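You operate a simulated robot arm through the tools that you are given. There is no shell and no other tool. Be economical: measure what you need, move in short steps, check, and stop when the job is done.

You are at the controls of a simulated two-armed robot. One attempt, no reset.

TASK
Hold the brass bowl on the top of the low table steady with one hand and put the yellow cube in it with the other.

It is judged by the outcome, as a careful person would: the job done as asked, and still so three seconds after it is handed in. It fails if anything else is knocked over, pushed out of place, dropped, spilled or broken.

THE ROBOT
Two 7-joint arms with three-finger grippers on one trunk, on a base that drives. Base frame: it is fixed to the floor where the robot stands at the start and does not move with it; the origin is under the middle of the robot, x ahead of it, y to its left, z up; the surface under the hand at the start is at about z = 0.5. Units: m, degrees, N and s.
The left shoulder is at the start at [0.051, 0.154, 0.976], the right one opposite. With the tool pointing down near the work surface each hand reaches from about 0.1 to 0.6 m from the robot's upright axis, wherever it stands, measured 20 degrees to its own side. Payload 2.69 kg a hand.
Tool frame (each hand has its own): the origin (TCP) lies between the finger pads and is the grasp point; the fingertips stand 0.029 m ahead of it; z points along the fingers, y is the line along which they close. Largest opening 0.12 m; the body of the gripper starts 0.078 m behind the TCP.
Orientation is told as [roll, pitch, yaw] about the base's x, y, z axes, in that order, counted from this pose: with the fingers straight down and closing along the base's y, the tool's x points along the base's -x, its y along +y and its z along -z.

THE INTERFACE
- The arms move only by the tool nudge_tool. It takes "left_series", "right_series" or both (then of equal length, played together; a hand with none holds still); each is text: rows parted by semicolons, each of 7 numbers parted by spaces: the turn, a rotation vector about the tool's x, y, z in units of 6 degrees (1.0 is 6 degrees), then the shift along the tool's x, y, z in units of 50 mm (1.0 is 50 mm), then the opening in per cent of the stroke, from 0 (shut) to 100 (fully open). In form: rx ry rz dx dy dz hand; .... A call has 1 to 8 rows; each row shifts and turns the commanded pose from where the row before left it, along the tool's axes as they then stand. A call with a number of a shift or a turn outside -1 to 1 is refused whole. A row lasts 0.2 s, in which the tool goes at most 0.05 m and 8.6 degrees; a call with a longer step from one row to the next is refused whole, and so is a gripper value outside its range. Where a pose cannot be reached the arm comes as near as it can. A force on the tool above 40 N (or 10 N above the force at the start of the call, whichever is more), or a blocked arm, ends the call early, and 0.2 s more pass. The fingers move at their own pace and stop on an object; they squeeze with about 39 N. The grip force told is the motor's: it shows also when the fingers shut on nothing. Time passes only in rows, and 0.2 s behind the last, so rows that do not move let the fingers close. It gives the time, the measured TCP pose, the force on the tool (base axes), the opening and the grip force at its end, in the units of the frame above (readings bear some noise), with the torque about the TCP (base axes, N m) and any sound that the robot's microphone picked up, and new pictures: "show" is both (left out), scene, wrist or none (wrist: the cameras of the hands that moved).
- Cameras (640 x 400 px; columns grow to the right, rows downward): "scene" is now at [0.1522, -0.0276, 1.1023]; the picture's right is [-0.36, -0.93, 0.00], its down [-0.70, 0.27, -0.67] and it looks along [0.62, -0.24, -0.74] (base axes); focal length 259 px, centre (320, 200). "left" rides on the left gripper at [0.063, 0, -0.104] in its tool frame; the picture's right is [0.00, 1.00, 0.00], its down [-0.83, 0.00, -0.56] and it looks along [-0.56, 0.00, 0.83] (tool axes); focal length 275 px, centre (320, 200). "right" rides on the right gripper at [0.063, 0, -0.104] in its tool frame; the picture's right is [0.00, 1.00, 0.00], its down [-0.83, 0.00, -0.56] and it looks along [-0.56, 0.00, 0.83] (tool axes); focal length 275 px, centre (320, 200). There is no depth. A picture from a camera that has moved, and an enlarged one, comes with that camera's place and axes in the base frame and with its lens.
- move_column(by): slides the trunk up (or, below 0, down) by that many m; the arms and the scene camera ride with it, the base frame stays. It gives what a move gives, with no picture.
- steer(legs): drives the robot by 1 to 6 legs, each [ahead, left, turn to the left] in m, m and degrees, along the robot's own axes; the way and the turn of a leg run together, so that a leg with both is an arc; at most 1.5 m and 180 degrees a leg. The arms and the cameras ride along, it lands a little off, and it stops where it bumps. It gives what a move gives, and a new picture of the scene camera.
- aim_head(pan, tilt): turns the head with the scene camera to pan (to the left, within 80 degrees either way) and tilt (down, from -29 to 69), counted from straight ahead of the robot. It gives what a move gives, and a new picture of the scene camera.
- enlarge(camera, box): a new picture of the part [left, top, right, bottom] of that camera's present view, enlarged. The clock stands still meanwhile.
- hand_in(): hands the job in; it is judged then, once.

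Work in short steps. Places have to be worked out from the pictures, the camera data and where the tool is seen: move nearer, look again, correct. Check each grasp and each placing, and mend what went wrong. You have 120 turns and 260 pictures in all, those below and enlarged ones among them. Open the grippers and draw the arms clear of the work before you hand the job in, unless the task says otherwise; then end with one line.

The tools are called as a command line: name --argument value ..., lists and objects as JSON in quotes. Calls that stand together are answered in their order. nudge_tool: Moves the arms, as the interface text tells. Its arguments: {"type":"object","properties":{"left_series":{"type":"string"},"right_series":{"type":"string"},"show":{"type":"string","enum":["both","scene","wrist","none"]}},"required":[]} The other tools are called the same way: move_column (by) slides the trunk up or down; steer (legs) drives the base; aim_head (pan, tilt) turns the head that bears the scene camera; enlarge (camera, box) takes an enlarged picture of a part of a camera's view; hand_in () hands the job in.

At the start:

```text
time_s: 0.0
left_tool_pos: [0.4598, 0.0922, 0.7833]
left_tcp_rot: [0.1, -0.1, 0.0]
left_ft_force: [0.5, 0.1, 0.3]
left_wrist_torque: [-0.02, -0.02, 0.0]
left_width: 0.1201
left_gripper_force: 0.1
right_tool_pos: [0.4595, -0.3243, 0.7863]
right_tcp_rot: [0.0, 0.0, 0.0]
right_ft_force: [0.5, 0.0, 0.2]
right_wrist_torque: [-0.03, 0.02, 0.01]
right_width: 0.1201
right_gripper_force: 0.2
trunk travel left (down, up): [-0.347, 0.091]
robot x, y, heading: [0.0004, 0.0018, -0.2]
head pan, tilt: [-21.0, 48.1]
```

scene: 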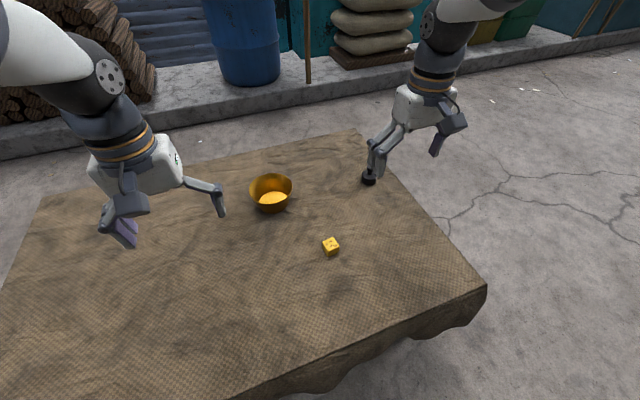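
right: 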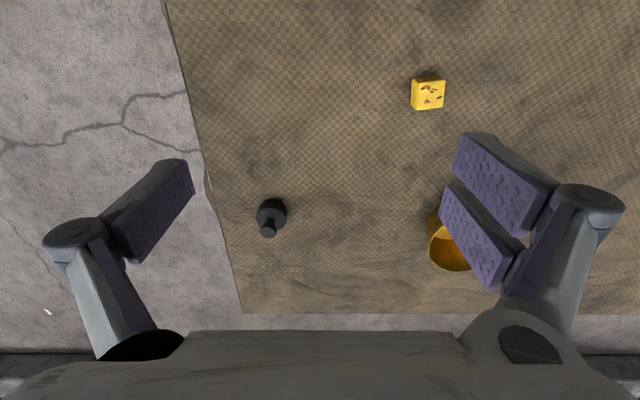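
left: 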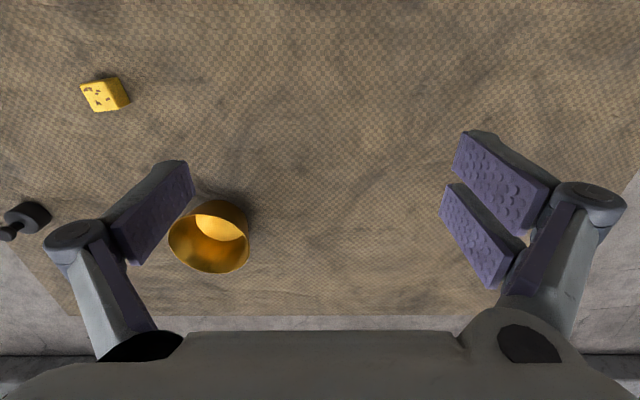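

I estimate the cube at about [0.475, -0.18], the bowl at about [0.70, -0.08] and a small dark object at about [0.69, -0.42]. The bowl is beyond easy reach, so I look down to see how far the table's near edge is from the robot.

aim_head --pan 0 --tilt 69

enlarge --camera "left" --box '[60, 60, 300, 300]'

```text
time_s: 0.8
left_tool_pos: [0.458, 0.0927, 0.7823]
left_tcp_rot: [0.0, -0.1, -0.1]
left_ft_force: [0.6, 0.1, 0.1]
left_wrist_torque: [0.03, 0.0, -0.01]
left_width: 0.1199
left_gripper_force: 0.0
right_tool_pos: [0.4596, -0.3238, 0.7864]
right_tcp_rot: [0.0, -0.1, 0.0]
right_ft_force: [-0.5, 0.0, 0.2]
right_wrist_torque: [-0.01, 0.04, -0.02]
right_width: 0.1202
right_gripper_force: 0.2
trunk travel left (down, up): [-0.347, 0.091]
robot x, y, heading: [-0.0023, 0.0014, 0.2]
head pan, tilt: [0.0, 68.8]
camera scene: at [0.1347, 0.0004, 1.0779], right [0.0, -1.0, 0.0], down [-0.93, 0.0, -0.36], along [0.36, 0.0, -0.93], focal length 259 px, centre (320, 200)
```

scene: 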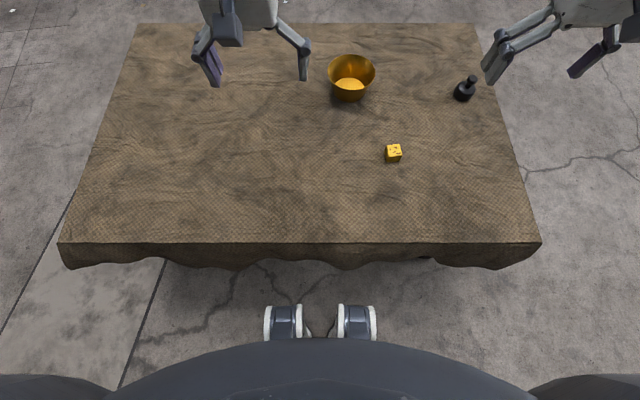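

```text
1.67 times, centred on (180, 180) of left
camera zoom: at [0.3974, 0.0922, 0.8873], right [0.0, 1.0, 0.0], down [0.83, 0.0, 0.56], along [0.56, 0.0, -0.83], focal length 459 px, centre (553, 233)
```

zoom: 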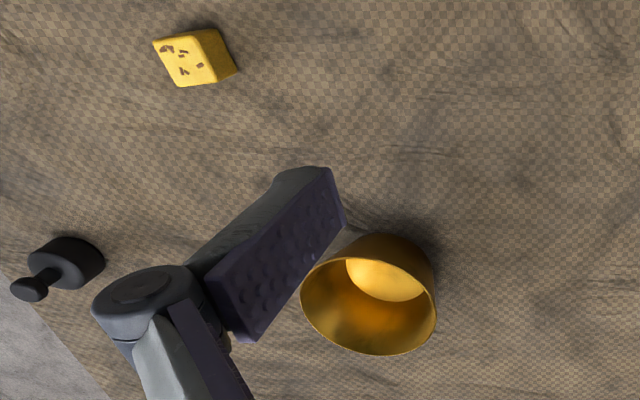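

The table edge is at x≈0.25 and the base front at about 0.13, so there is room. I drive ahead 0.09 m and 0.10 m to the right to bring the bowl within reach.

steer --legs '[[0.09, -0.1, 0]]'

enlarge --camera "scene" --box '[240, 50, 400, 250]'

```text
time_s: 2.3
left_tool_pos: [0.5494, -0.0056, 0.7813]
left_tcp_rot: [0.0, 0.0, 0.1]
left_ft_force: [-0.1, 0.0, -0.2]
left_wrist_torque: [0.01, 0.02, -0.01]
left_width: 0.12
left_gripper_force: 0.0
right_tool_pos: [0.5504, -0.4222, 0.7863]
right_tcp_rot: [0.1, 0.0, 0.1]
right_ft_force: [-0.2, 0.5, -0.7]
right_wrist_torque: [0.02, -0.01, -0.02]
right_width: 0.1203
right_gripper_force: 0.1
trunk travel left (down, up): [-0.347, 0.091]
robot x, y, heading: [0.093, -0.0976, -0.0]
head pan, tilt: [0.0, 68.8]
camera scene: at [0.2249, -0.0978, 1.0778], right [0.0, -1.0, 0.0], down [-0.93, 0.0, -0.36], along [0.36, 0.0, -0.93], focal length 259 px, centre (320, 200)
```

scene: 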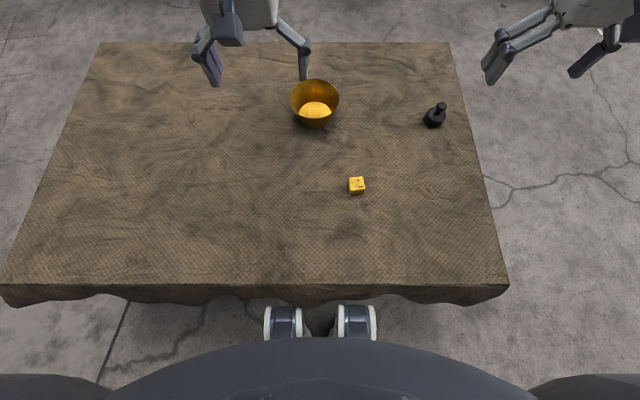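

```text
2.00 times, centred on (320, 150) of scene
camera zoom: at [0.2249, -0.0978, 1.0778], right [0.0, -1.0, 0.0], down [-0.93, 0.0, -0.36], along [0.36, 0.0, -0.93], focal length 518 px, centre (320, 300)
```

zoom: 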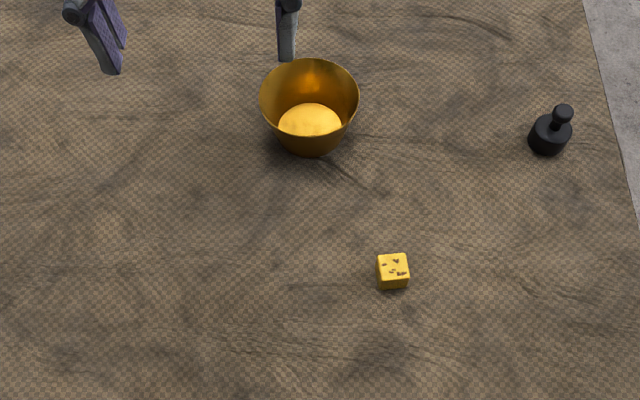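

The bowl rim's centre is at about [0.692, -0.085, 0.57], with a rim radius of 0.061 and a base radius of 0.038. The cube is about 35 mm across at [0.482, -0.183]. I tilt the left hand 24° to match the bowl wall, bring it level with the bowl in x and partly close it.

nudge_tool --left_series "1 0 0 -0.65 0 0 45; 1 0 0 -0.65 0 0 45; 1 0 0 -0.65 0 0 45; 1 0 0 -0.65 0 0 45; 0 0 0 0 0.7 0 45; 0 0 0 0 0.7 0 45; 0 0 0 0 0 0.7 45; 0 0 0 0 0 0.7 45" --show "both"

```text
time_s: 4.1
left_tool_pos: [0.677, 0.0306, 0.6899]
left_tcp_rot: [-24.0, -0.1, 0.1]
left_ft_force: [0.6, -0.1, 0.0]
left_wrist_torque: [0.02, -0.01, -0.01]
left_width: 0.0538
left_gripper_force: 0.0
right_tool_pos: [0.5503, -0.4211, 0.7859]
right_tcp_rot: [0.0, 0.1, 0.1]
right_ft_force: [0.4, 0.3, 0.4]
right_wrist_torque: [0.03, -0.01, 0.0]
right_width: 0.12
right_gripper_force: 0.0
trunk travel left (down, up): [-0.347, 0.091]
robot x, y, heading: [0.0869, -0.0971, 0.2]
head pan, tilt: [0.0, 68.8]
camera scene: at [0.2248, -0.0974, 1.0778], right [0.0, -1.0, 0.0], down [-0.93, 0.0, -0.36], along [0.36, 0.0, -0.93], focal length 259 px, centre (320, 200)
camera left: at [0.6164, 0.0734, 0.7866], right [0.0, 0.91, -0.41], down [0.83, 0.22, 0.51], along [0.56, -0.34, -0.76], focal length 275 px, centre (320, 200)
```

scene: 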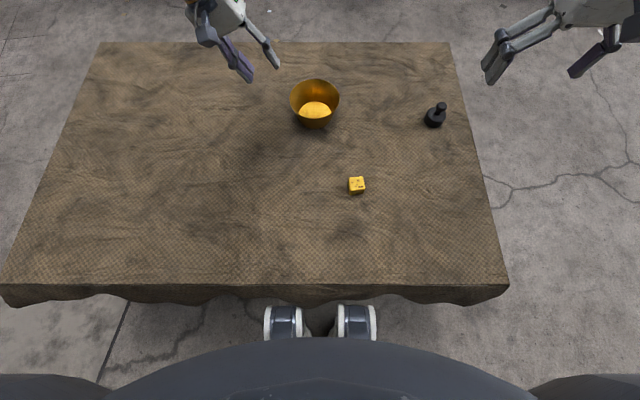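
left: 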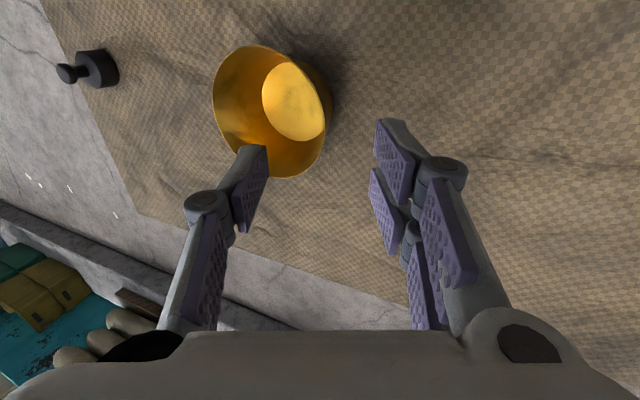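

The reach works and the left hand is on the approach line. About 0.142 m remains along tool z, so I advance 0.085 m and look again.

nudge_tool --left_series "0 0 0 0 0 0.6 48; 0 0 0 0 0 0.6 48; 0 0 0 0 0 0.5 48; 0 0 0 0 0 0 48" --show "both"

enlarge --camera "scene" --box '[240, 40, 400, 140]'

```text
time_s: 5.1
left_tool_pos: [0.6783, -0.0018, 0.611]
left_tcp_rot: [-24.0, 0.0, 0.1]
left_ft_force: [0.6, -0.1, 0.0]
left_wrist_torque: [-0.01, -0.01, 0.01]
left_width: 0.0576
left_gripper_force: 0.2
right_tool_pos: [0.549, -0.4219, 0.7865]
right_tcp_rot: [0.1, -0.1, 0.1]
right_ft_force: [0.0, 0.7, -0.1]
right_wrist_torque: [0.01, 0.03, 0.01]
right_width: 0.12
right_gripper_force: 0.1
trunk travel left (down, up): [-0.347, 0.091]
robot x, y, heading: [0.089, -0.0998, -0.0]
head pan, tilt: [0.0, 68.8]
camera scene: at [0.2245, -0.0974, 1.0779], right [0.0, -1.0, 0.0], down [-0.93, 0.0, -0.36], along [0.36, 0.0, -0.93], focal length 259 px, centre (320, 200)
camera left: at [0.6162, 0.039, 0.7072], right [0.0, 0.91, -0.41], down [0.83, 0.22, 0.51], along [0.56, -0.34, -0.76], focal length 275 px, centre (320, 200)
```

scene: 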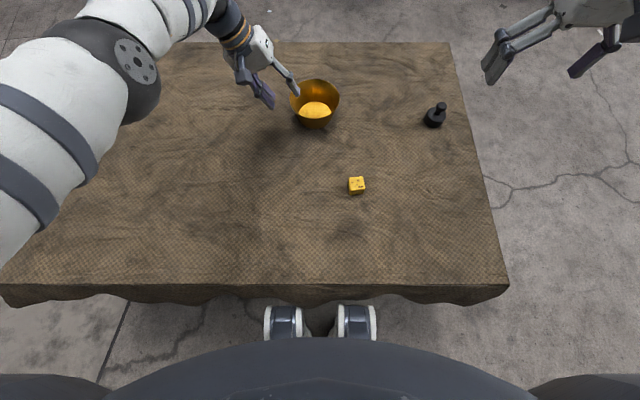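
left: 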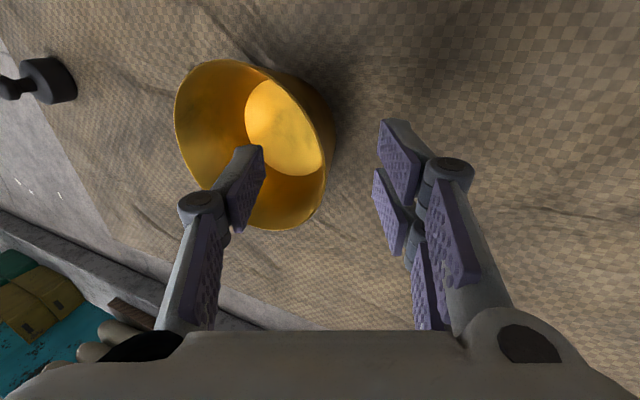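

```text
4.00 times, centred on (320, 90) of scene
camera zoom: at [0.2245, -0.0974, 1.0779], right [0.0, -1.0, 0.0], down [-0.93, 0.0, -0.36], along [0.36, 0.0, -0.93], focal length 1036 px, centre (320, 640)
```

zoom: 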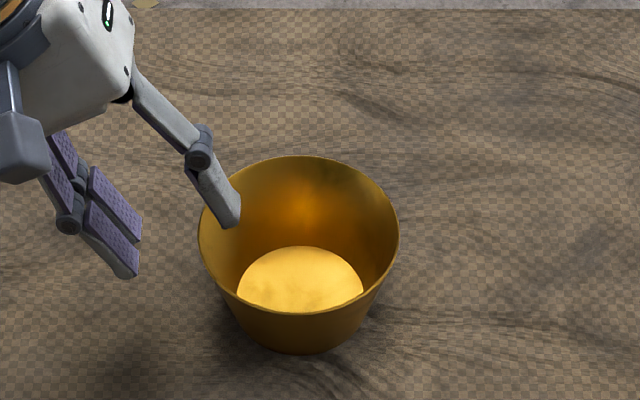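

The bowl wall is centred between the fingers and the inner finger is entering the bowl. I advance 0.05 m more and check before closing.

nudge_tool --left_series "0 0 0 0 0 0.5 48; 0 0 0 0 0 0.5 48; 0 0 0 0 0 0 48" --show "wrist"

enlarge --camera "scene" --box '[240, 40, 400, 140]'

```text
time_s: 5.9
left_tool_pos: [0.6624, -0.0269, 0.5765]
left_tcp_rot: [-23.9, 0.0, 0.1]
left_ft_force: [0.4, -0.2, 0.1]
left_wrist_torque: [0.0, 0.02, -0.02]
left_width: 0.0576
left_gripper_force: 0.0
left hand out of reach, approached as far as the arm can: row 1, 2
right_tool_pos: [0.5496, -0.421, 0.787]
right_tcp_rot: [0.1, -0.1, 0.1]
right_ft_force: [0.3, 0.5, -0.4]
right_wrist_torque: [0.0, -0.01, 0.03]
right_width: 0.1199
right_gripper_force: 0.0
trunk travel left (down, up): [-0.347, 0.091]
robot x, y, heading: [0.0875, -0.0982, 0.1]
head pan, tilt: [0.0, 68.8]
camera left: at [0.6009, 0.015, 0.671], right [0.0, 0.91, -0.41], down [0.83, 0.22, 0.51], along [0.56, -0.34, -0.76], focal length 275 px, centre (320, 200)
```

left: 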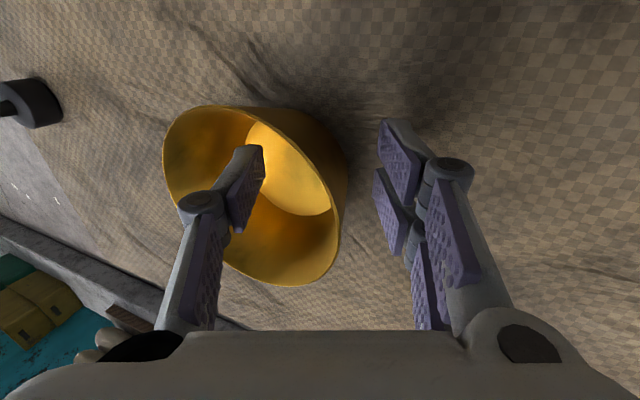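

```text
4.00 times, centred on (320, 90) of scene
camera zoom: at [0.2246, -0.0974, 1.0779], right [0.0, -1.0, 0.0], down [-0.93, 0.0, -0.36], along [0.36, 0.0, -0.93], focal length 1036 px, centre (320, 640)
```

zoom: 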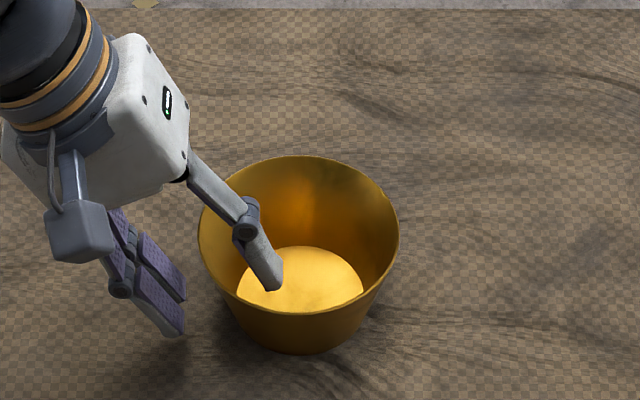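

The left arm ran out of reach and slid back to x=0.662 without touching anything. I back out along the tool so I can lower the trunk, which should extend the reach.

nudge_tool --left_series "0 0 0 0 0 -0.9 48; 0 0 0 0 0 -0.9 48; 0 0 0 0 0 -0.9 48; 0 0 0 0 0 -0.9 48" --show "none"

move_column --by -0.1

```text
time_s: 6.9
left_tool_pos: [0.6642, 0.0454, 0.7381]
left_tcp_rot: [-24.0, 0.0, 0.0]
left_ft_force: [-0.1, 0.7, 0.5]
left_wrist_torque: [-0.01, 0.02, 0.02]
left_width: 0.0578
left_gripper_force: 0.1
right_tool_pos: [0.5501, -0.4203, 0.7862]
right_tcp_rot: [0.0, -0.1, 0.1]
right_ft_force: [-0.3, 1.2, -0.3]
right_wrist_torque: [0.01, -0.05, 0.04]
right_width: 0.1198
right_gripper_force: 0.2
trunk travel left (down, up): [-0.347, 0.091]
robot x, y, heading: [0.0905, -0.0959, -0.1]
head pan, tilt: [0.0, 68.8]
```

```text
time_s: 8.2
left_tool_pos: [0.6621, 0.0445, 0.6406]
left_tcp_rot: [-24.0, -0.2, 0.1]
left_ft_force: [-0.3, 0.7, 0.3]
left_wrist_torque: [0.02, 0.01, -0.01]
left_width: 0.0576
left_gripper_force: 0.1
right_tool_pos: [0.5515, -0.4204, 0.688]
right_tcp_rot: [-0.1, 0.0, -0.1]
right_ft_force: [-0.7, -0.5, -0.1]
right_wrist_torque: [0.02, 0.0, 0.02]
right_width: 0.1199
right_gripper_force: 0.0
trunk travel left (down, up): [-0.247, 0.191]
robot x, y, heading: [0.0919, -0.0953, 0.2]
head pan, tilt: [0.0, 68.8]
```

The left hand is now at [0.662, 0.045, 0.641]. I line it up again at x=0.685 and go down along the tool in the same call.

nudge_tool --left_series "0 0 0 -0.46 -0.3 0 48; 0 0 0 0 -0.33 0 48; 0 0 0 0 0 0.5 48; 0 0 0 0 0 0.5 48; 0 0 0 0 0 0.5 48; 0 0 0 0 0 0.5 48; 0 0 0 0 0 0 48" --show "wrist"

enlarge --camera "scene" --box '[240, 20, 400, 120]'

```text
time_s: 9.8
left_tool_pos: [0.6843, -0.0226, 0.5596]
left_tcp_rot: [-24.0, 0.0, 0.0]
left_ft_force: [-0.3, -0.2, 0.7]
left_wrist_torque: [0.01, 0.01, 0.0]
left_width: 0.0574
left_gripper_force: 0.1
right_tool_pos: [0.5485, -0.4214, 0.6868]
right_tcp_rot: [0.0, -0.2, 0.1]
right_ft_force: [0.5, -0.4, -0.4]
right_wrist_torque: [0.0, 0.02, 0.01]
right_width: 0.1201
right_gripper_force: 0.0
trunk travel left (down, up): [-0.247, 0.191]
robot x, y, heading: [0.0909, -0.0959, 0.1]
head pan, tilt: [0.0, 68.8]
camera left: at [0.6217, 0.0187, 0.6554], right [0.0, 0.91, -0.41], down [0.83, 0.22, 0.51], along [0.56, -0.34, -0.76], focal length 275 px, centre (320, 200)
```

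left: 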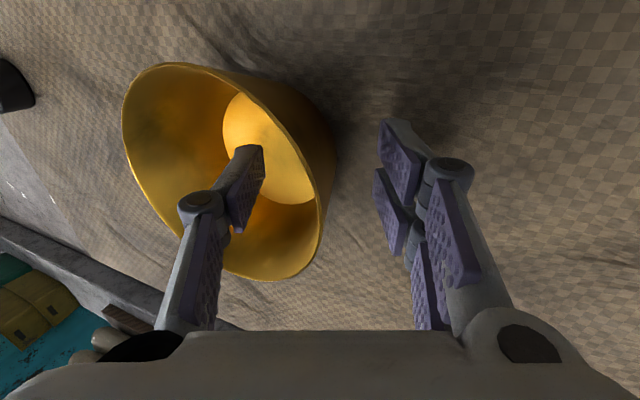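

```text
4.00 times, centred on (320, 70) of scene
camera zoom: at [0.2523, -0.0974, 0.9749], right [0.0, -1.0, 0.0], down [-0.93, 0.0, -0.36], along [0.36, 0.0, -0.93], focal length 1036 px, centre (320, 720)
```

zoom: 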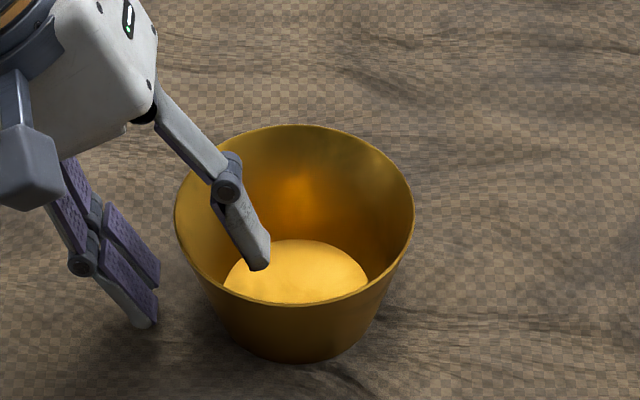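

The wall sits close to midway between the fingers, so I close gradually on the rim.

nudge_tool --left_series "0 0 0 0 0 0 25; 0 0 0 0 0 0 10; 0 0 0 0 0 0 0; 0 0 0 0 0 0 0; 0 0 0 0 0 0 0" --show "wrist"

enlarge --camera "scene" --box '[240, 20, 400, 120]'

enlarge --camera "scene" --box '[320, 140, 400, 220]'

```text
time_s: 11.0
left_tool_pos: [0.6847, -0.0242, 0.5588]
left_tcp_rot: [-24.0, 0.1, 0.1]
left_ft_force: [-0.5, -0.4, -1.5]
left_wrist_torque: [0.08, -0.01, 0.01]
left_width: 0.0058
left_gripper_force: 31.6
right_tool_pos: [0.5488, -0.4211, 0.6863]
right_tcp_rot: [0.0, -0.2, 0.1]
right_ft_force: [0.2, -0.9, -0.3]
right_wrist_torque: [0.03, -0.01, 0.0]
right_width: 0.1197
right_gripper_force: 0.0
trunk travel left (down, up): [-0.247, 0.191]
robot x, y, heading: [0.0893, -0.0941, 0.2]
head pan, tilt: [0.0, 68.8]
camera left: at [0.6217, 0.0189, 0.6556], right [0.0, 0.91, -0.41], down [0.83, 0.22, 0.51], along [0.56, -0.34, -0.76], focal length 275 px, centre (320, 200)
```

left: 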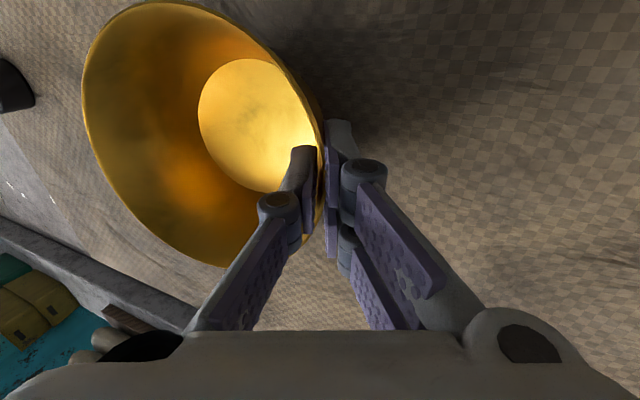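

```text
4.00 times, centred on (320, 70) of scene
camera zoom: at [0.2524, -0.0974, 0.9749], right [0.0, -1.0, 0.0], down [-0.93, 0.0, -0.36], along [0.36, 0.0, -0.93], focal length 1036 px, centre (320, 720)
```

zoom: 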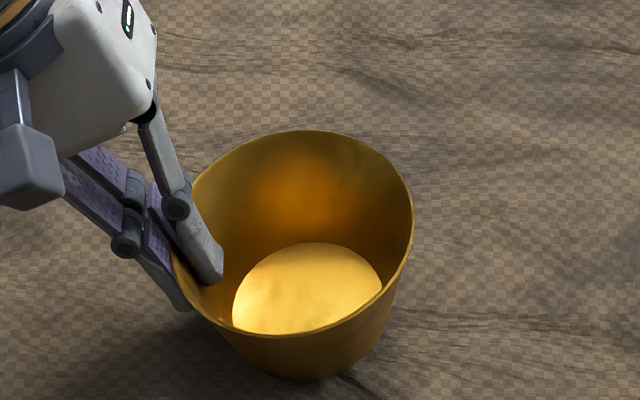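

```text
5.00 times, centred on (360, 180) of scene
camera zoom: at [0.2524, -0.0974, 0.9749], right [0.0, -1.0, 0.0], down [-0.93, 0.0, -0.36], along [0.36, 0.0, -0.93], focal length 1295 px, centre (120, 300)
```

zoom: 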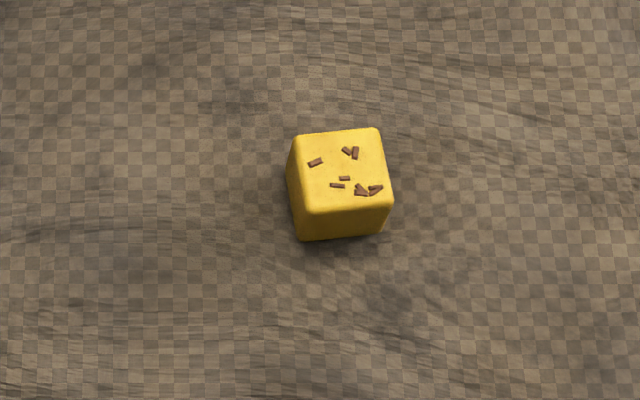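

The grip holds: 31.6 N at a width of 5.8 mm. Aligning to the pads has rolled the bowl a few degrees, with its right side slightly up, so I turn the hand back about 5° to set the bowl flat.

nudge_tool --left_series "-0.3 0 0 0 0 0 0; -0.3 0 0 0 0 0 0; -0.2 0 0 0 0 0 0; 0 0 0 0 0 0 0" --show "none"

enlarge --camera "scene" --box '[240, 20, 400, 120]'

```text
time_s: 12.0
left_tool_pos: [0.6847, -0.023, 0.5613]
left_tcp_rot: [-19.2, 0.0, 0.0]
left_ft_force: [-0.9, -2.1, 5.2]
left_wrist_torque: [-0.26, 0.34, 0.06]
left_width: 0.0059
left_gripper_force: 31.1
right_tool_pos: [0.5496, -0.4217, 0.6866]
right_tcp_rot: [0.1, -0.1, 0.1]
right_ft_force: [0.1, -0.5, -0.1]
right_wrist_torque: [0.0, -0.02, 0.02]
right_width: 0.1196
right_gripper_force: 0.0
trunk travel left (down, up): [-0.247, 0.191]
robot x, y, heading: [0.0899, -0.095, 0.2]
head pan, tilt: [0.0, 68.8]
```

```text
4.00 times, centred on (320, 70) of scene
camera zoom: at [0.252, -0.0975, 0.975], right [0.0, -1.0, 0.0], down [-0.93, 0.0, -0.36], along [0.36, 0.0, -0.93], focal length 1036 px, centre (320, 720)
```

zoom: 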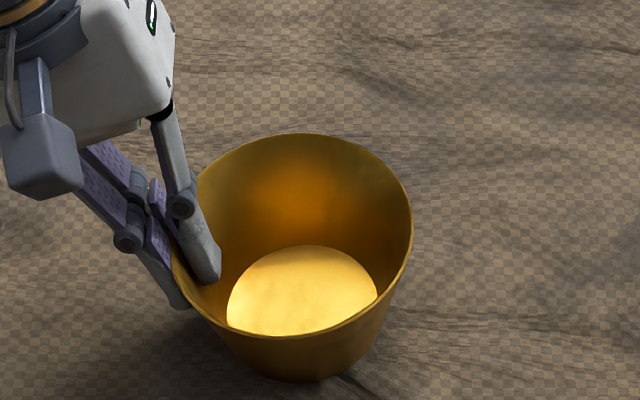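

The 5 N upward force shows the bowl is seated and held. I move the right hand over the cube at about [0.478, -0.182], which is turned about 6°.

nudge_tool --right_series "0 0 0 0.29 0.96 0 100; 0 0 0 0.29 0.96 0 100; 0 0 0 0.29 0.96 0 100; 0 0 0 0.29 0.96 0 100; 0 0 0 0.29 0.96 0 70; 0 0 -1 0 0 0 70; 0 0 -1 0 0 0 70; 0 0 -1 0 0 0 70" --show "none"

nudge_tool --right_series "0 0 -1 0 0 0 70; 0 0 -1 0 0 0 70; 0 0 -1 0 0 0 70; 0 0 -1 0 0 0 70; 0 0 -1 0 0 0 70; 0 0 -1 0 0 0 70; 0 0 -1 0 0 0 70; 0 0 -1 0 0 0 70" --show "none"

nudge_tool --right_series "0 0 -1 0 0 0 70; 0 0 -1 0 0 0 70; 0 0 -1 0 0 0 70; 0 0 -1 0 0 0 70; 0 0 -1 0 0 0 70; 0 0 0 0 0 0 70" --show "both"

```text
refused: row 1 steps farther than a row can; nothing moved
```

```text
time_s: 13.8
left_tool_pos: [0.6845, -0.0223, 0.5614]
left_tcp_rot: [-19.0, -0.1, 0.1]
left_ft_force: [0.9, -1.9, 8.5]
left_wrist_torque: [-0.38, 0.33, 0.11]
left_width: 0.0059
left_gripper_force: 32.2
right_tool_pos: [0.5498, -0.4217, 0.6861]
right_tcp_rot: [-0.1, -0.2, 48.2]
right_ft_force: [0.1, -0.4, 0.4]
right_wrist_torque: [0.0, 0.02, 0.0]
right_width: 0.0841
right_gripper_force: 0.0
trunk travel left (down, up): [-0.247, 0.191]
robot x, y, heading: [0.0898, -0.099, -0.1]
head pan, tilt: [0.0, 68.8]
```

```text
time_s: 15.2
left_tool_pos: [0.6846, -0.0226, 0.5605]
left_tcp_rot: [-19.2, -0.1, 0.1]
left_ft_force: [1.0, 1.0, 9.8]
left_wrist_torque: [-0.32, 0.31, 0.07]
left_width: 0.0057
left_gripper_force: 31.5
right_tool_pos: [0.5506, -0.4214, 0.6867]
right_tcp_rot: [-0.1, -0.1, 78.1]
right_ft_force: [0.7, 0.9, -0.3]
right_wrist_torque: [0.02, 0.0, 0.0]
right_width: 0.0842
right_gripper_force: 0.0
trunk travel left (down, up): [-0.247, 0.191]
robot x, y, heading: [0.0916, -0.099, 0.1]
head pan, tilt: [0.0, 68.8]
camera scene: at [0.2519, -0.0974, 0.975], right [0.0, -1.0, 0.0], down [-0.93, 0.0, -0.36], along [0.36, 0.0, -0.93], focal length 259 px, centre (320, 200)
camera right: at [0.5367, -0.4841, 0.7915], right [-0.98, 0.2, 0.0], down [0.17, 0.81, 0.56], along [0.11, 0.54, -0.83], focal length 275 px, centre (320, 200)
```

scene: 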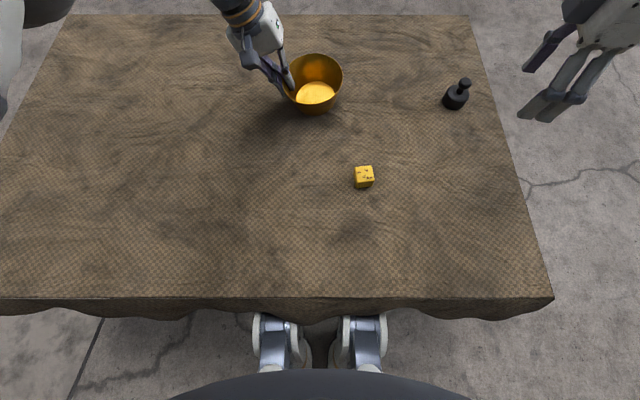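
right: 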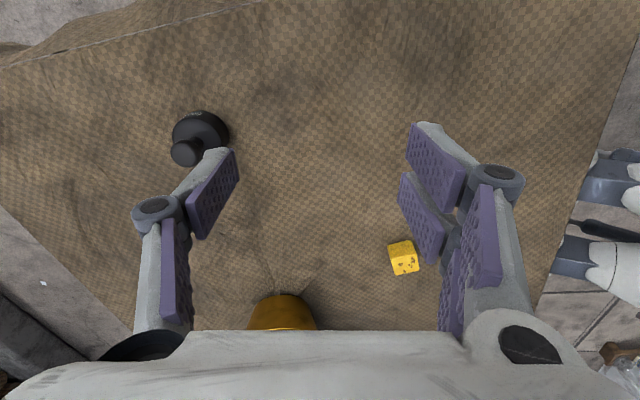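

The first call was refused, so the right hand turned in place to 78° without harm. I finish the turn to about 96° and move over the cube.

nudge_tool --right_series "0 0 -1 0 0 0 70; 0 0 -1 0 0 0 70; 0 0 -1 0 0 0 70; 0 0 0 -0.95 0.19 0 70; 0 0 0 -0.95 0.19 0 70; 0 0 0 -0.95 0.19 0 70; 0 0 0 -0.95 0.19 0 70; 0 0 0 -0.95 0.19 0 70" --show "both"

```text
time_s: 17.0
left_tool_pos: [0.6835, -0.022, 0.5603]
left_tcp_rot: [-19.2, -0.1, 0.1]
left_ft_force: [1.8, 0.7, 10.2]
left_wrist_torque: [-0.27, 0.34, -0.01]
left_width: 0.0059
left_gripper_force: 31.7
right_tool_pos: [0.5399, -0.2205, 0.6231]
right_tcp_rot: [0.0, -0.1, 95.8]
right_ft_force: [0.3, 0.3, -0.5]
right_wrist_torque: [-0.01, 0.01, 0.01]
right_width: 0.0841
right_gripper_force: 0.1
right hand out of reach, approached as far as the arm can: row 5, 6, 7, 8
trunk travel left (down, up): [-0.247, 0.191]
robot x, y, heading: [0.0918, -0.0967, -0.1]
head pan, tilt: [0.0, 68.8]
camera scene: at [0.2549, -0.0889, 0.9779], right [0.14, -0.99, 0.0], down [-0.9, -0.13, -0.41], along [0.41, 0.06, -0.91], focal length 259 px, centre (320, 200)
camera right: at [0.5464, -0.2842, 0.7271], right [-0.99, -0.11, 0.0], down [-0.09, 0.83, 0.56], along [-0.06, 0.55, -0.83], focal length 275 px, centre (320, 200)
```

scene: 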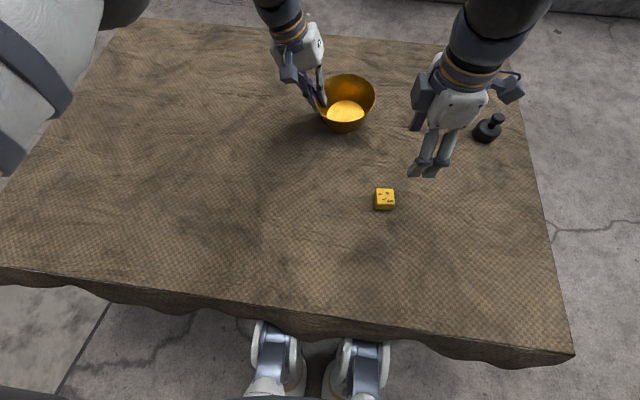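
right: 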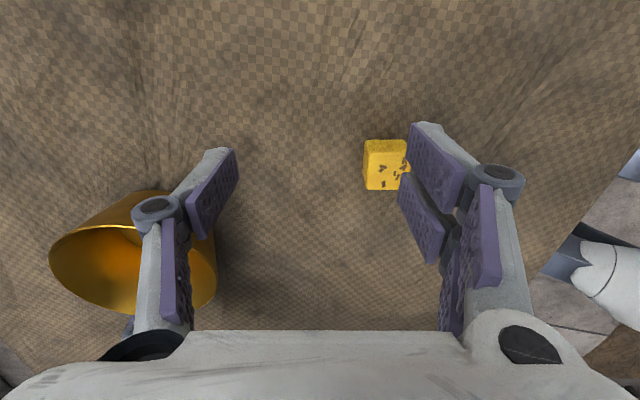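

With the hand turned 96° the right arm ran out of reach here, and the head camera swung, so that orientation won't do. I back the right hand up and out, then return to a near-zero yaw and grasp the cube along y.

nudge_tool --right_series "0 0 0 0.5 0 -0.6 70; 0 0 0 0.9 -0.1 -0.2 70; 0 0 0 0.9 -0.1 -0.2 70; 0 0 0 0.9 0 0 70; 0 0 1 0 0 0 70; 0 0 1 0 0 0 70; 0 0 1 0 0 0 70; 0 0 1 0 0 0 70" --show "scene"

```text
time_s: 18.8
left_tool_pos: [0.6841, -0.0225, 0.5605]
left_tcp_rot: [-19.1, 0.0, 0.1]
left_ft_force: [-0.4, -0.7, 7.7]
left_wrist_torque: [-0.28, 0.32, -0.03]
left_width: 0.0062
left_gripper_force: 32.0
right_tool_pos: [0.5792, -0.3815, 0.6602]
right_tcp_rot: [-0.1, 0.1, 72.0]
right_ft_force: [-0.6, 0.2, 0.5]
right_wrist_torque: [-0.01, 0.01, -0.05]
right_width: 0.0838
right_gripper_force: 0.0
right hand out of reach, approached as far as the arm can: row 1
trunk travel left (down, up): [-0.247, 0.191]
robot x, y, heading: [0.0885, -0.1001, -0.0]
head pan, tilt: [0.0, 68.8]
camera scene: at [0.2519, -0.0975, 0.975], right [0.0, -1.0, 0.0], down [-0.93, 0.0, -0.36], along [0.36, 0.0, -0.93], focal length 259 px, centre (320, 200)
```

scene: 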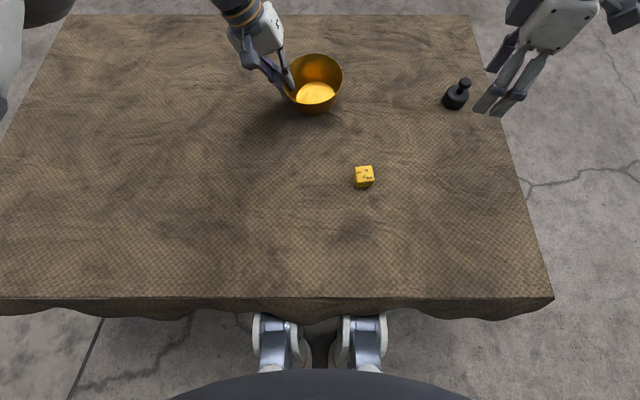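

The head is back in place and nothing was disturbed. I turn the right hand back the remaining 66°.

nudge_tool --right_series "0 0 1 0 0 0 70; 0 0 1 0 0 0 70; 0 0 1 0 0 0 70; 0 0 1 0 0 0 70; 0 0 1 0 0 0 70; 0 0 1 0 0 0 70; 0 0 1 0 0 0 70; 0 0 1 0 0 0 70" --show "none"

nudge_tool --right_series "0 0 1 0 0 0 70; 0 0 1 0 0 0 70; 0 0 1 0 0 0 70; 0 0 0 0 0 0 70" --show "none"

```text
time_s: 20.6
left_tool_pos: [0.6832, -0.0233, 0.5603]
left_tcp_rot: [-19.2, 0.0, 0.2]
left_ft_force: [0.6, -0.3, 7.7]
left_wrist_torque: [-0.26, 0.3, 0.0]
left_width: 0.0063
left_gripper_force: 32.0
right_tool_pos: [0.5791, -0.3816, 0.6599]
right_tcp_rot: [-0.1, -0.1, 24.0]
right_ft_force: [0.3, -0.4, 0.1]
right_wrist_torque: [-0.02, 0.02, 0.02]
right_width: 0.084
right_gripper_force: 0.1
trunk travel left (down, up): [-0.247, 0.191]
robot x, y, heading: [0.0876, -0.0997, 0.3]
head pan, tilt: [0.0, 68.8]
```

```text
time_s: 21.6
left_tool_pos: [0.6837, -0.0228, 0.5606]
left_tcp_rot: [-19.2, 0.1, 0.0]
left_ft_force: [0.6, -0.9, 6.4]
left_wrist_torque: [-0.26, 0.25, 0.01]
left_width: 0.0061
left_gripper_force: 31.7
right_tool_pos: [0.5792, -0.3805, 0.6596]
right_tcp_rot: [0.0, 0.0, 6.0]
right_ft_force: [0.0, 0.1, -0.1]
right_wrist_torque: [0.0, 0.02, -0.01]
right_width: 0.0841
right_gripper_force: 0.1
trunk travel left (down, up): [-0.247, 0.191]
robot x, y, heading: [0.0904, -0.0953, 0.1]
head pan, tilt: [0.0, 68.8]
```

The right hand is at yaw 6°, matching the cube. I move it above the cube.

nudge_tool --right_series "0 0 0 0.32 0.82 0 70; 0 0 0 0.32 0.82 0 70; 0 0 0 0.32 0.82 0 70; 0 0 0 0.32 0.82 0 70; 0 0 0 0.32 0.82 0 70; 0 0 0 0 0 0 70" --show "both"

```text
time_s: 23.0
left_tool_pos: [0.6851, -0.0214, 0.5606]
left_tcp_rot: [-19.3, 0.0, 0.1]
left_ft_force: [-0.1, -0.2, 6.7]
left_wrist_torque: [-0.22, 0.32, -0.02]
left_width: 0.0059
left_gripper_force: 31.4
right_tool_pos: [0.5168, -0.2053, 0.6123]
right_tcp_rot: [-0.7, 1.7, 5.8]
right_ft_force: [-0.3, 0.8, -0.5]
right_wrist_torque: [0.0, 0.05, 0.01]
right_width: 0.0841
right_gripper_force: 0.1
right hand out of reach, approached as far as the arm can: row 2, 3, 4, 5
trunk travel left (down, up): [-0.247, 0.191]
robot x, y, heading: [0.0898, -0.1005, -0.1]
head pan, tilt: [0.0, 68.8]
camera scene: at [0.2525, -0.0959, 0.9753], right [0.03, -1.0, 0.0], down [-0.93, -0.02, -0.37], along [0.37, 0.01, -0.93], focal length 259 px, centre (320, 200)
camera right: at [0.4575, -0.2128, 0.7191], right [-0.11, 0.99, -0.01], down [0.84, 0.1, 0.53], along [0.53, 0.05, -0.85], focal length 275 px, centre (320, 200)
```

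scene: 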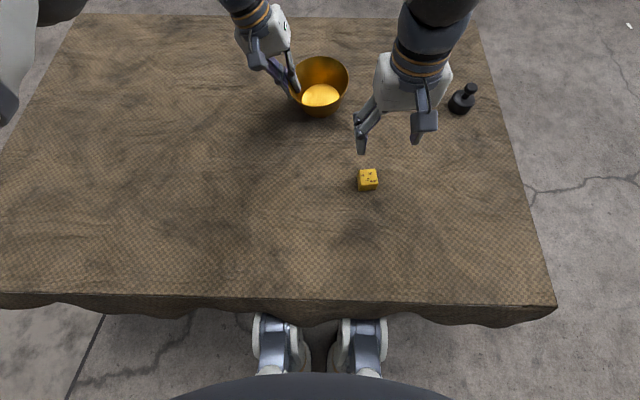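
right: 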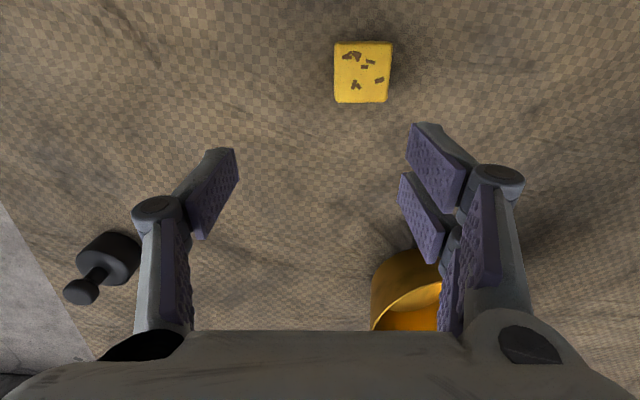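

The low trunk makes the cube too close for the right arm at this height, though a lower hand should reach better. I see the cube at [0.478, -0.186], so I go down while aligning in y and then slide in over it.

nudge_tool --right_series "0 0 0 0 0.23 0.4 70; 0 0 0 0 0.23 0.5 70; 0 0 0 0.37 0 0 70; 0 0 0 0.37 0 0 70; 0 0 0 0 0 0 70" --show "both"

```text
time_s: 24.2
left_tool_pos: [0.6846, -0.0242, 0.5615]
left_tcp_rot: [-19.2, -0.1, 0.0]
left_ft_force: [0.3, -0.1, 7.4]
left_wrist_torque: [-0.18, 0.28, -0.03]
left_width: 0.0061
left_gripper_force: 31.9
right_tool_pos: [0.4757, -0.1771, 0.5773]
right_tcp_rot: [0.0, -0.1, 6.0]
right_ft_force: [-0.7, 0.1, 0.3]
right_wrist_torque: [-0.02, 0.02, 0.01]
right_width: 0.0842
right_gripper_force: 0.1
trunk travel left (down, up): [-0.247, 0.191]
robot x, y, heading: [0.0893, -0.0986, -0.1]
head pan, tilt: [0.0, 68.8]
camera scene: at [0.2527, -0.0941, 0.9756], right [0.06, -1.0, 0.0], down [-0.93, -0.06, -0.37], along [0.37, 0.02, -0.93], focal length 259 px, centre (320, 200)
camera right: at [0.4122, -0.1859, 0.6822], right [-0.11, 0.99, 0.0], down [0.83, 0.09, 0.56], along [0.55, 0.06, -0.83], focal length 275 px, centre (320, 200)
```

scene: 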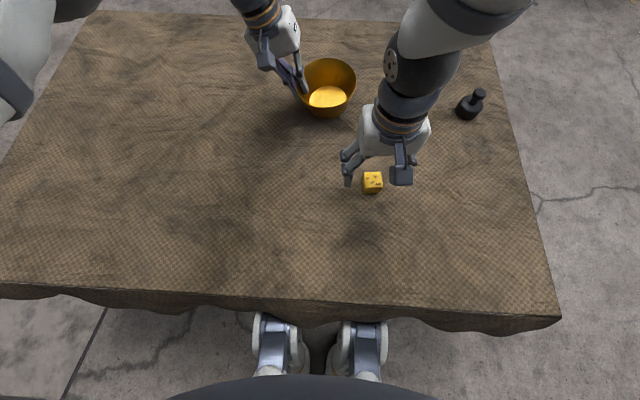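
right: 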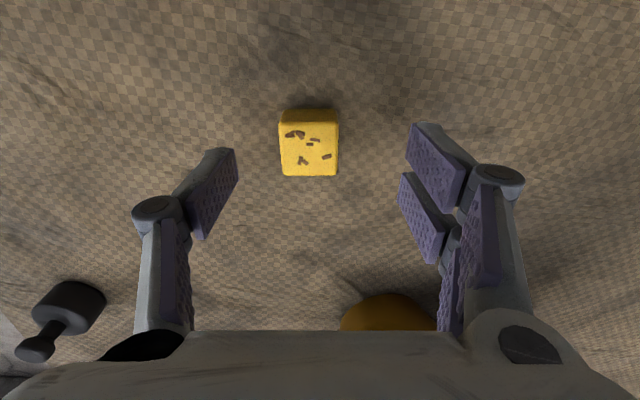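

The hand now reaches the cube at [0.475, -0.185]. I shift 8 mm in y, go down to TCP z≈0.536 so the fingertips just clear the table, and close.

nudge_tool --right_series "0 0 0 0 -0.16 0 70; 0 0 0 0 0 0.4 70; 0 0 0 0 0 0.42 70; 0 0 0 0 0 0 70; 0 0 0 0 0 0 20; 0 0 0 0 0 0 0; 0 0 0 0 0 0 0; 0 0 0 0 0 0 0" --show "both"

```text
time_s: 26.0
left_tool_pos: [0.6836, -0.0228, 0.5612]
left_tcp_rot: [-19.2, 0.0, 0.1]
left_ft_force: [-0.3, -0.6, 5.3]
left_wrist_torque: [-0.2, 0.22, 0.0]
left_width: 0.006
left_gripper_force: 31.5
right_tool_pos: [0.4766, -0.1876, 0.5345]
right_tcp_rot: [0.0, -0.1, 6.1]
right_ft_force: [-0.2, -1.3, 0.3]
right_wrist_torque: [0.02, 0.0, -0.01]
right_width: 0.034
right_gripper_force: 39.2
trunk travel left (down, up): [-0.247, 0.191]
robot x, y, heading: [0.0884, -0.0984, 0.2]
head pan, tilt: [0.0, 68.8]
camera scene: at [0.2513, -0.0955, 0.9744], right [0.04, -1.0, 0.0], down [-0.93, -0.03, -0.35], along [0.35, 0.01, -0.94], focal length 259 px, centre (320, 200)
camera right: at [0.4133, -0.1957, 0.6403], right [-0.11, 0.99, 0.0], down [0.83, 0.09, 0.56], along [0.55, 0.06, -0.83], focal length 275 px, centre (320, 200)
```

scene: 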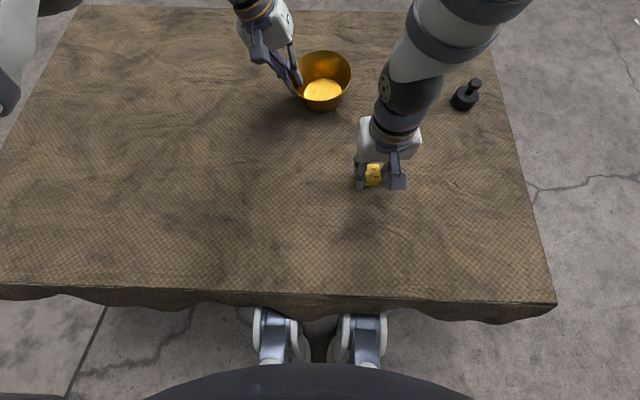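
right: 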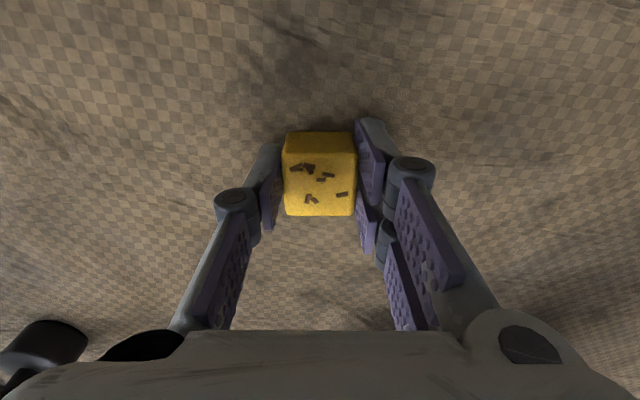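

The cube is held: 34 mm wide at 39 N. I lift it while moving forward and to the right, keeping clear of the bowl.

nudge_tool --right_series "0 0 0 -0.1 0 -0.4 0; 0 0 0 -0.4 -0.3 -0.4 0; 0 0 0 -0.45 -0.35 -0.4 0; 0 0 0 -0.45 -0.35 -0.4 0; 0 0 0 -0.45 -0.35 -0.4 0; 0 0 0 0 0 0 0" --show "both"

```text
time_s: 27.4
left_tool_pos: [0.685, -0.0246, 0.5605]
left_tcp_rot: [-19.2, 0.0, 0.2]
left_ft_force: [0.7, 0.2, 5.1]
left_wrist_torque: [-0.16, 0.2, 0.01]
left_width: 0.0061
left_gripper_force: 31.4
right_tool_pos: [0.5765, -0.2438, 0.6353]
right_tcp_rot: [0.0, 0.0, 6.0]
right_ft_force: [0.9, -0.8, 0.4]
right_wrist_torque: [-0.02, -0.01, -0.02]
right_width: 0.0003
right_gripper_force: 28.5
trunk travel left (down, up): [-0.247, 0.191]
robot x, y, heading: [0.0914, -0.0978, -0.1]
head pan, tilt: [0.0, 68.8]
camera scene: at [0.2521, -0.0975, 0.9749], right [0.0, -1.0, 0.0], down [-0.93, 0.0, -0.36], along [0.36, 0.0, -0.93], focal length 259 px, centre (320, 200)
camera right: at [0.5137, -0.2525, 0.7401], right [-0.11, 0.99, 0.0], down [0.83, 0.09, 0.56], along [0.55, 0.06, -0.83], focal length 275 px, centre (320, 200)
```

scene: 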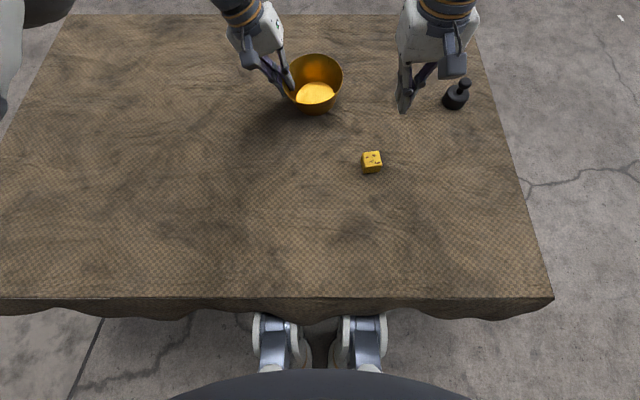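
right: 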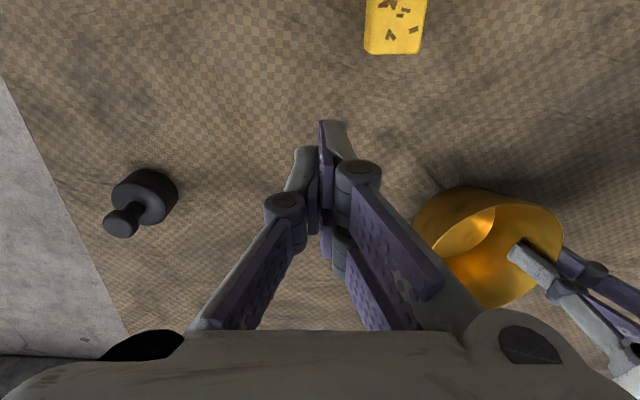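

The cube slipped out early in the lift and is back on the table a little further on. I look at it closely before trying again.

enlarge --camera "scene" --box '[340, 130, 400, 190]'

enlarge --camera "right" --box '[280, 0, 480, 120]'

```text
6.67 times, centred on (370, 160) of scene
camera zoom: at [0.2521, -0.0975, 0.9749], right [0.0, -1.0, 0.0], down [-0.93, 0.0, -0.36], along [0.36, 0.0, -0.93], focal length 1726 px, centre (-13, 467)
```

zoom: 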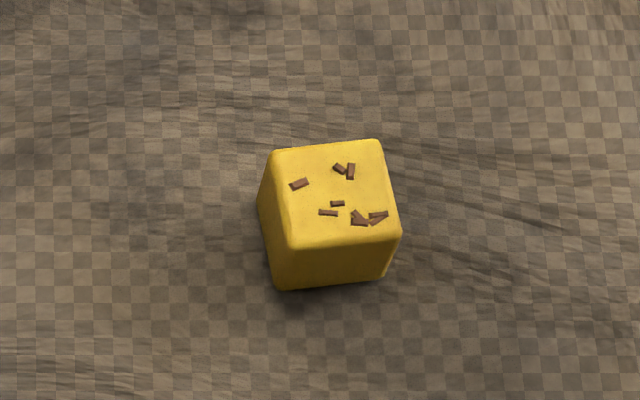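

```text
3.20 times, centred on (380, 60) of right
camera zoom: at [0.5137, -0.2525, 0.7401], right [-0.11, 0.99, 0.0], down [0.83, 0.09, 0.56], along [0.55, 0.06, -0.83], focal length 881 px, centre (128, 648)
```

zoom: 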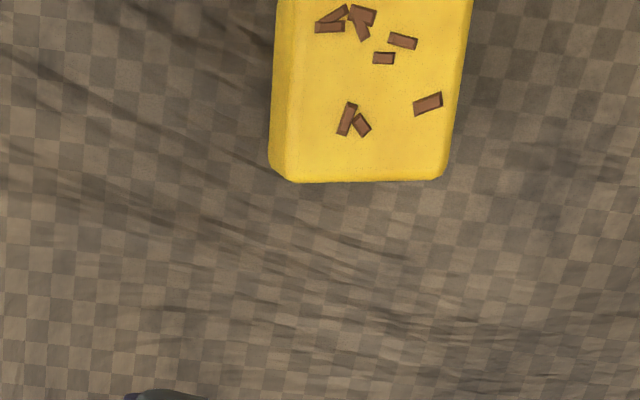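

The cube sits upright at about [0.510, -0.2005], still turned about 6.5°. My previous TCP was level with its top, so only the finger tips held it. I come back over it, open.

nudge_tool --right_series "0 0 0 0 0 0 70; 0 0 0 0.31 0.25 0 70; 0 0 0 0.31 0.25 0.2 70; 0 0 0 0.31 0.25 0.4 70; 0 0 0 0.3 0.25 0.5 70; 0 0 0 0 0 0 70" --show "wrist"

```text
time_s: 28.8
left_tool_pos: [0.6854, -0.0225, 0.5606]
left_tcp_rot: [-19.2, 0.0, 0.1]
left_ft_force: [-0.9, -1.1, 4.6]
left_wrist_torque: [-0.19, 0.21, 0.01]
left_width: 0.006
left_gripper_force: 31.9
right_tool_pos: [0.5081, -0.201, 0.5789]
right_tcp_rot: [0.0, 0.0, 6.0]
right_ft_force: [0.9, 0.6, 1.3]
right_wrist_torque: [0.02, 0.02, 0.01]
right_width: 0.0841
right_gripper_force: 0.1
trunk travel left (down, up): [-0.247, 0.191]
robot x, y, heading: [0.0921, -0.0976, -0.1]
head pan, tilt: [0.0, 68.8]
camera right: at [0.4452, -0.2091, 0.6835], right [-0.11, 0.99, 0.0], down [0.83, 0.09, 0.56], along [0.55, 0.06, -0.83], focal length 275 px, centre (320, 200)
```

right: 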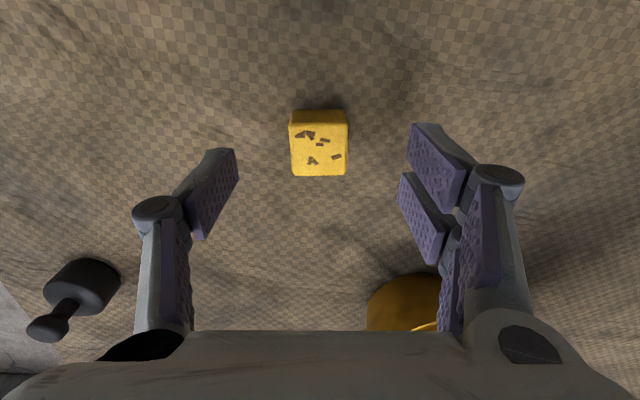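

The cube is centred between the fingers. I descend to about z=0.528 and check for contact before closing.

nudge_tool --right_series "0 0 0 0 0 0.4 70; 0 0 0 0 0 0.4 70; 0 0 0 0 0 0.12 70; 0 0 0 0 0 0.1 70; 0 0 0 0 0 0 70" --show "wrist"

```text
time_s: 30.0
left_tool_pos: [0.6835, -0.0234, 0.56]
left_tcp_rot: [-19.3, 0.0, 0.2]
left_ft_force: [1.2, -0.8, 5.7]
left_wrist_torque: [-0.15, 0.22, -0.01]
left_width: 0.006
left_gripper_force: 31.5
right_tool_pos: [0.5088, -0.1992, 0.5285]
right_tcp_rot: [0.0, -0.1, 6.2]
right_ft_force: [-0.2, 0.3, -0.4]
right_wrist_torque: [-0.01, -0.02, 0.02]
right_width: 0.084
right_gripper_force: 0.1
trunk travel left (down, up): [-0.247, 0.191]
robot x, y, heading: [0.0918, -0.1015, 0.1]
head pan, tilt: [0.0, 68.8]
camera right: at [0.4455, -0.2077, 0.6336], right [-0.11, 0.99, 0.0], down [0.83, 0.09, 0.56], along [0.55, 0.06, -0.83], focal length 275 px, centre (320, 200)
```

right: 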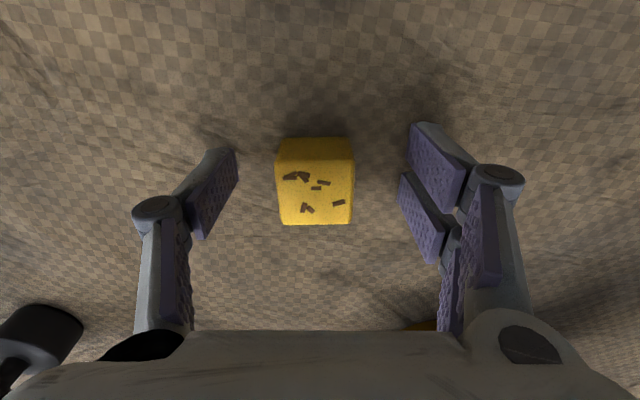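

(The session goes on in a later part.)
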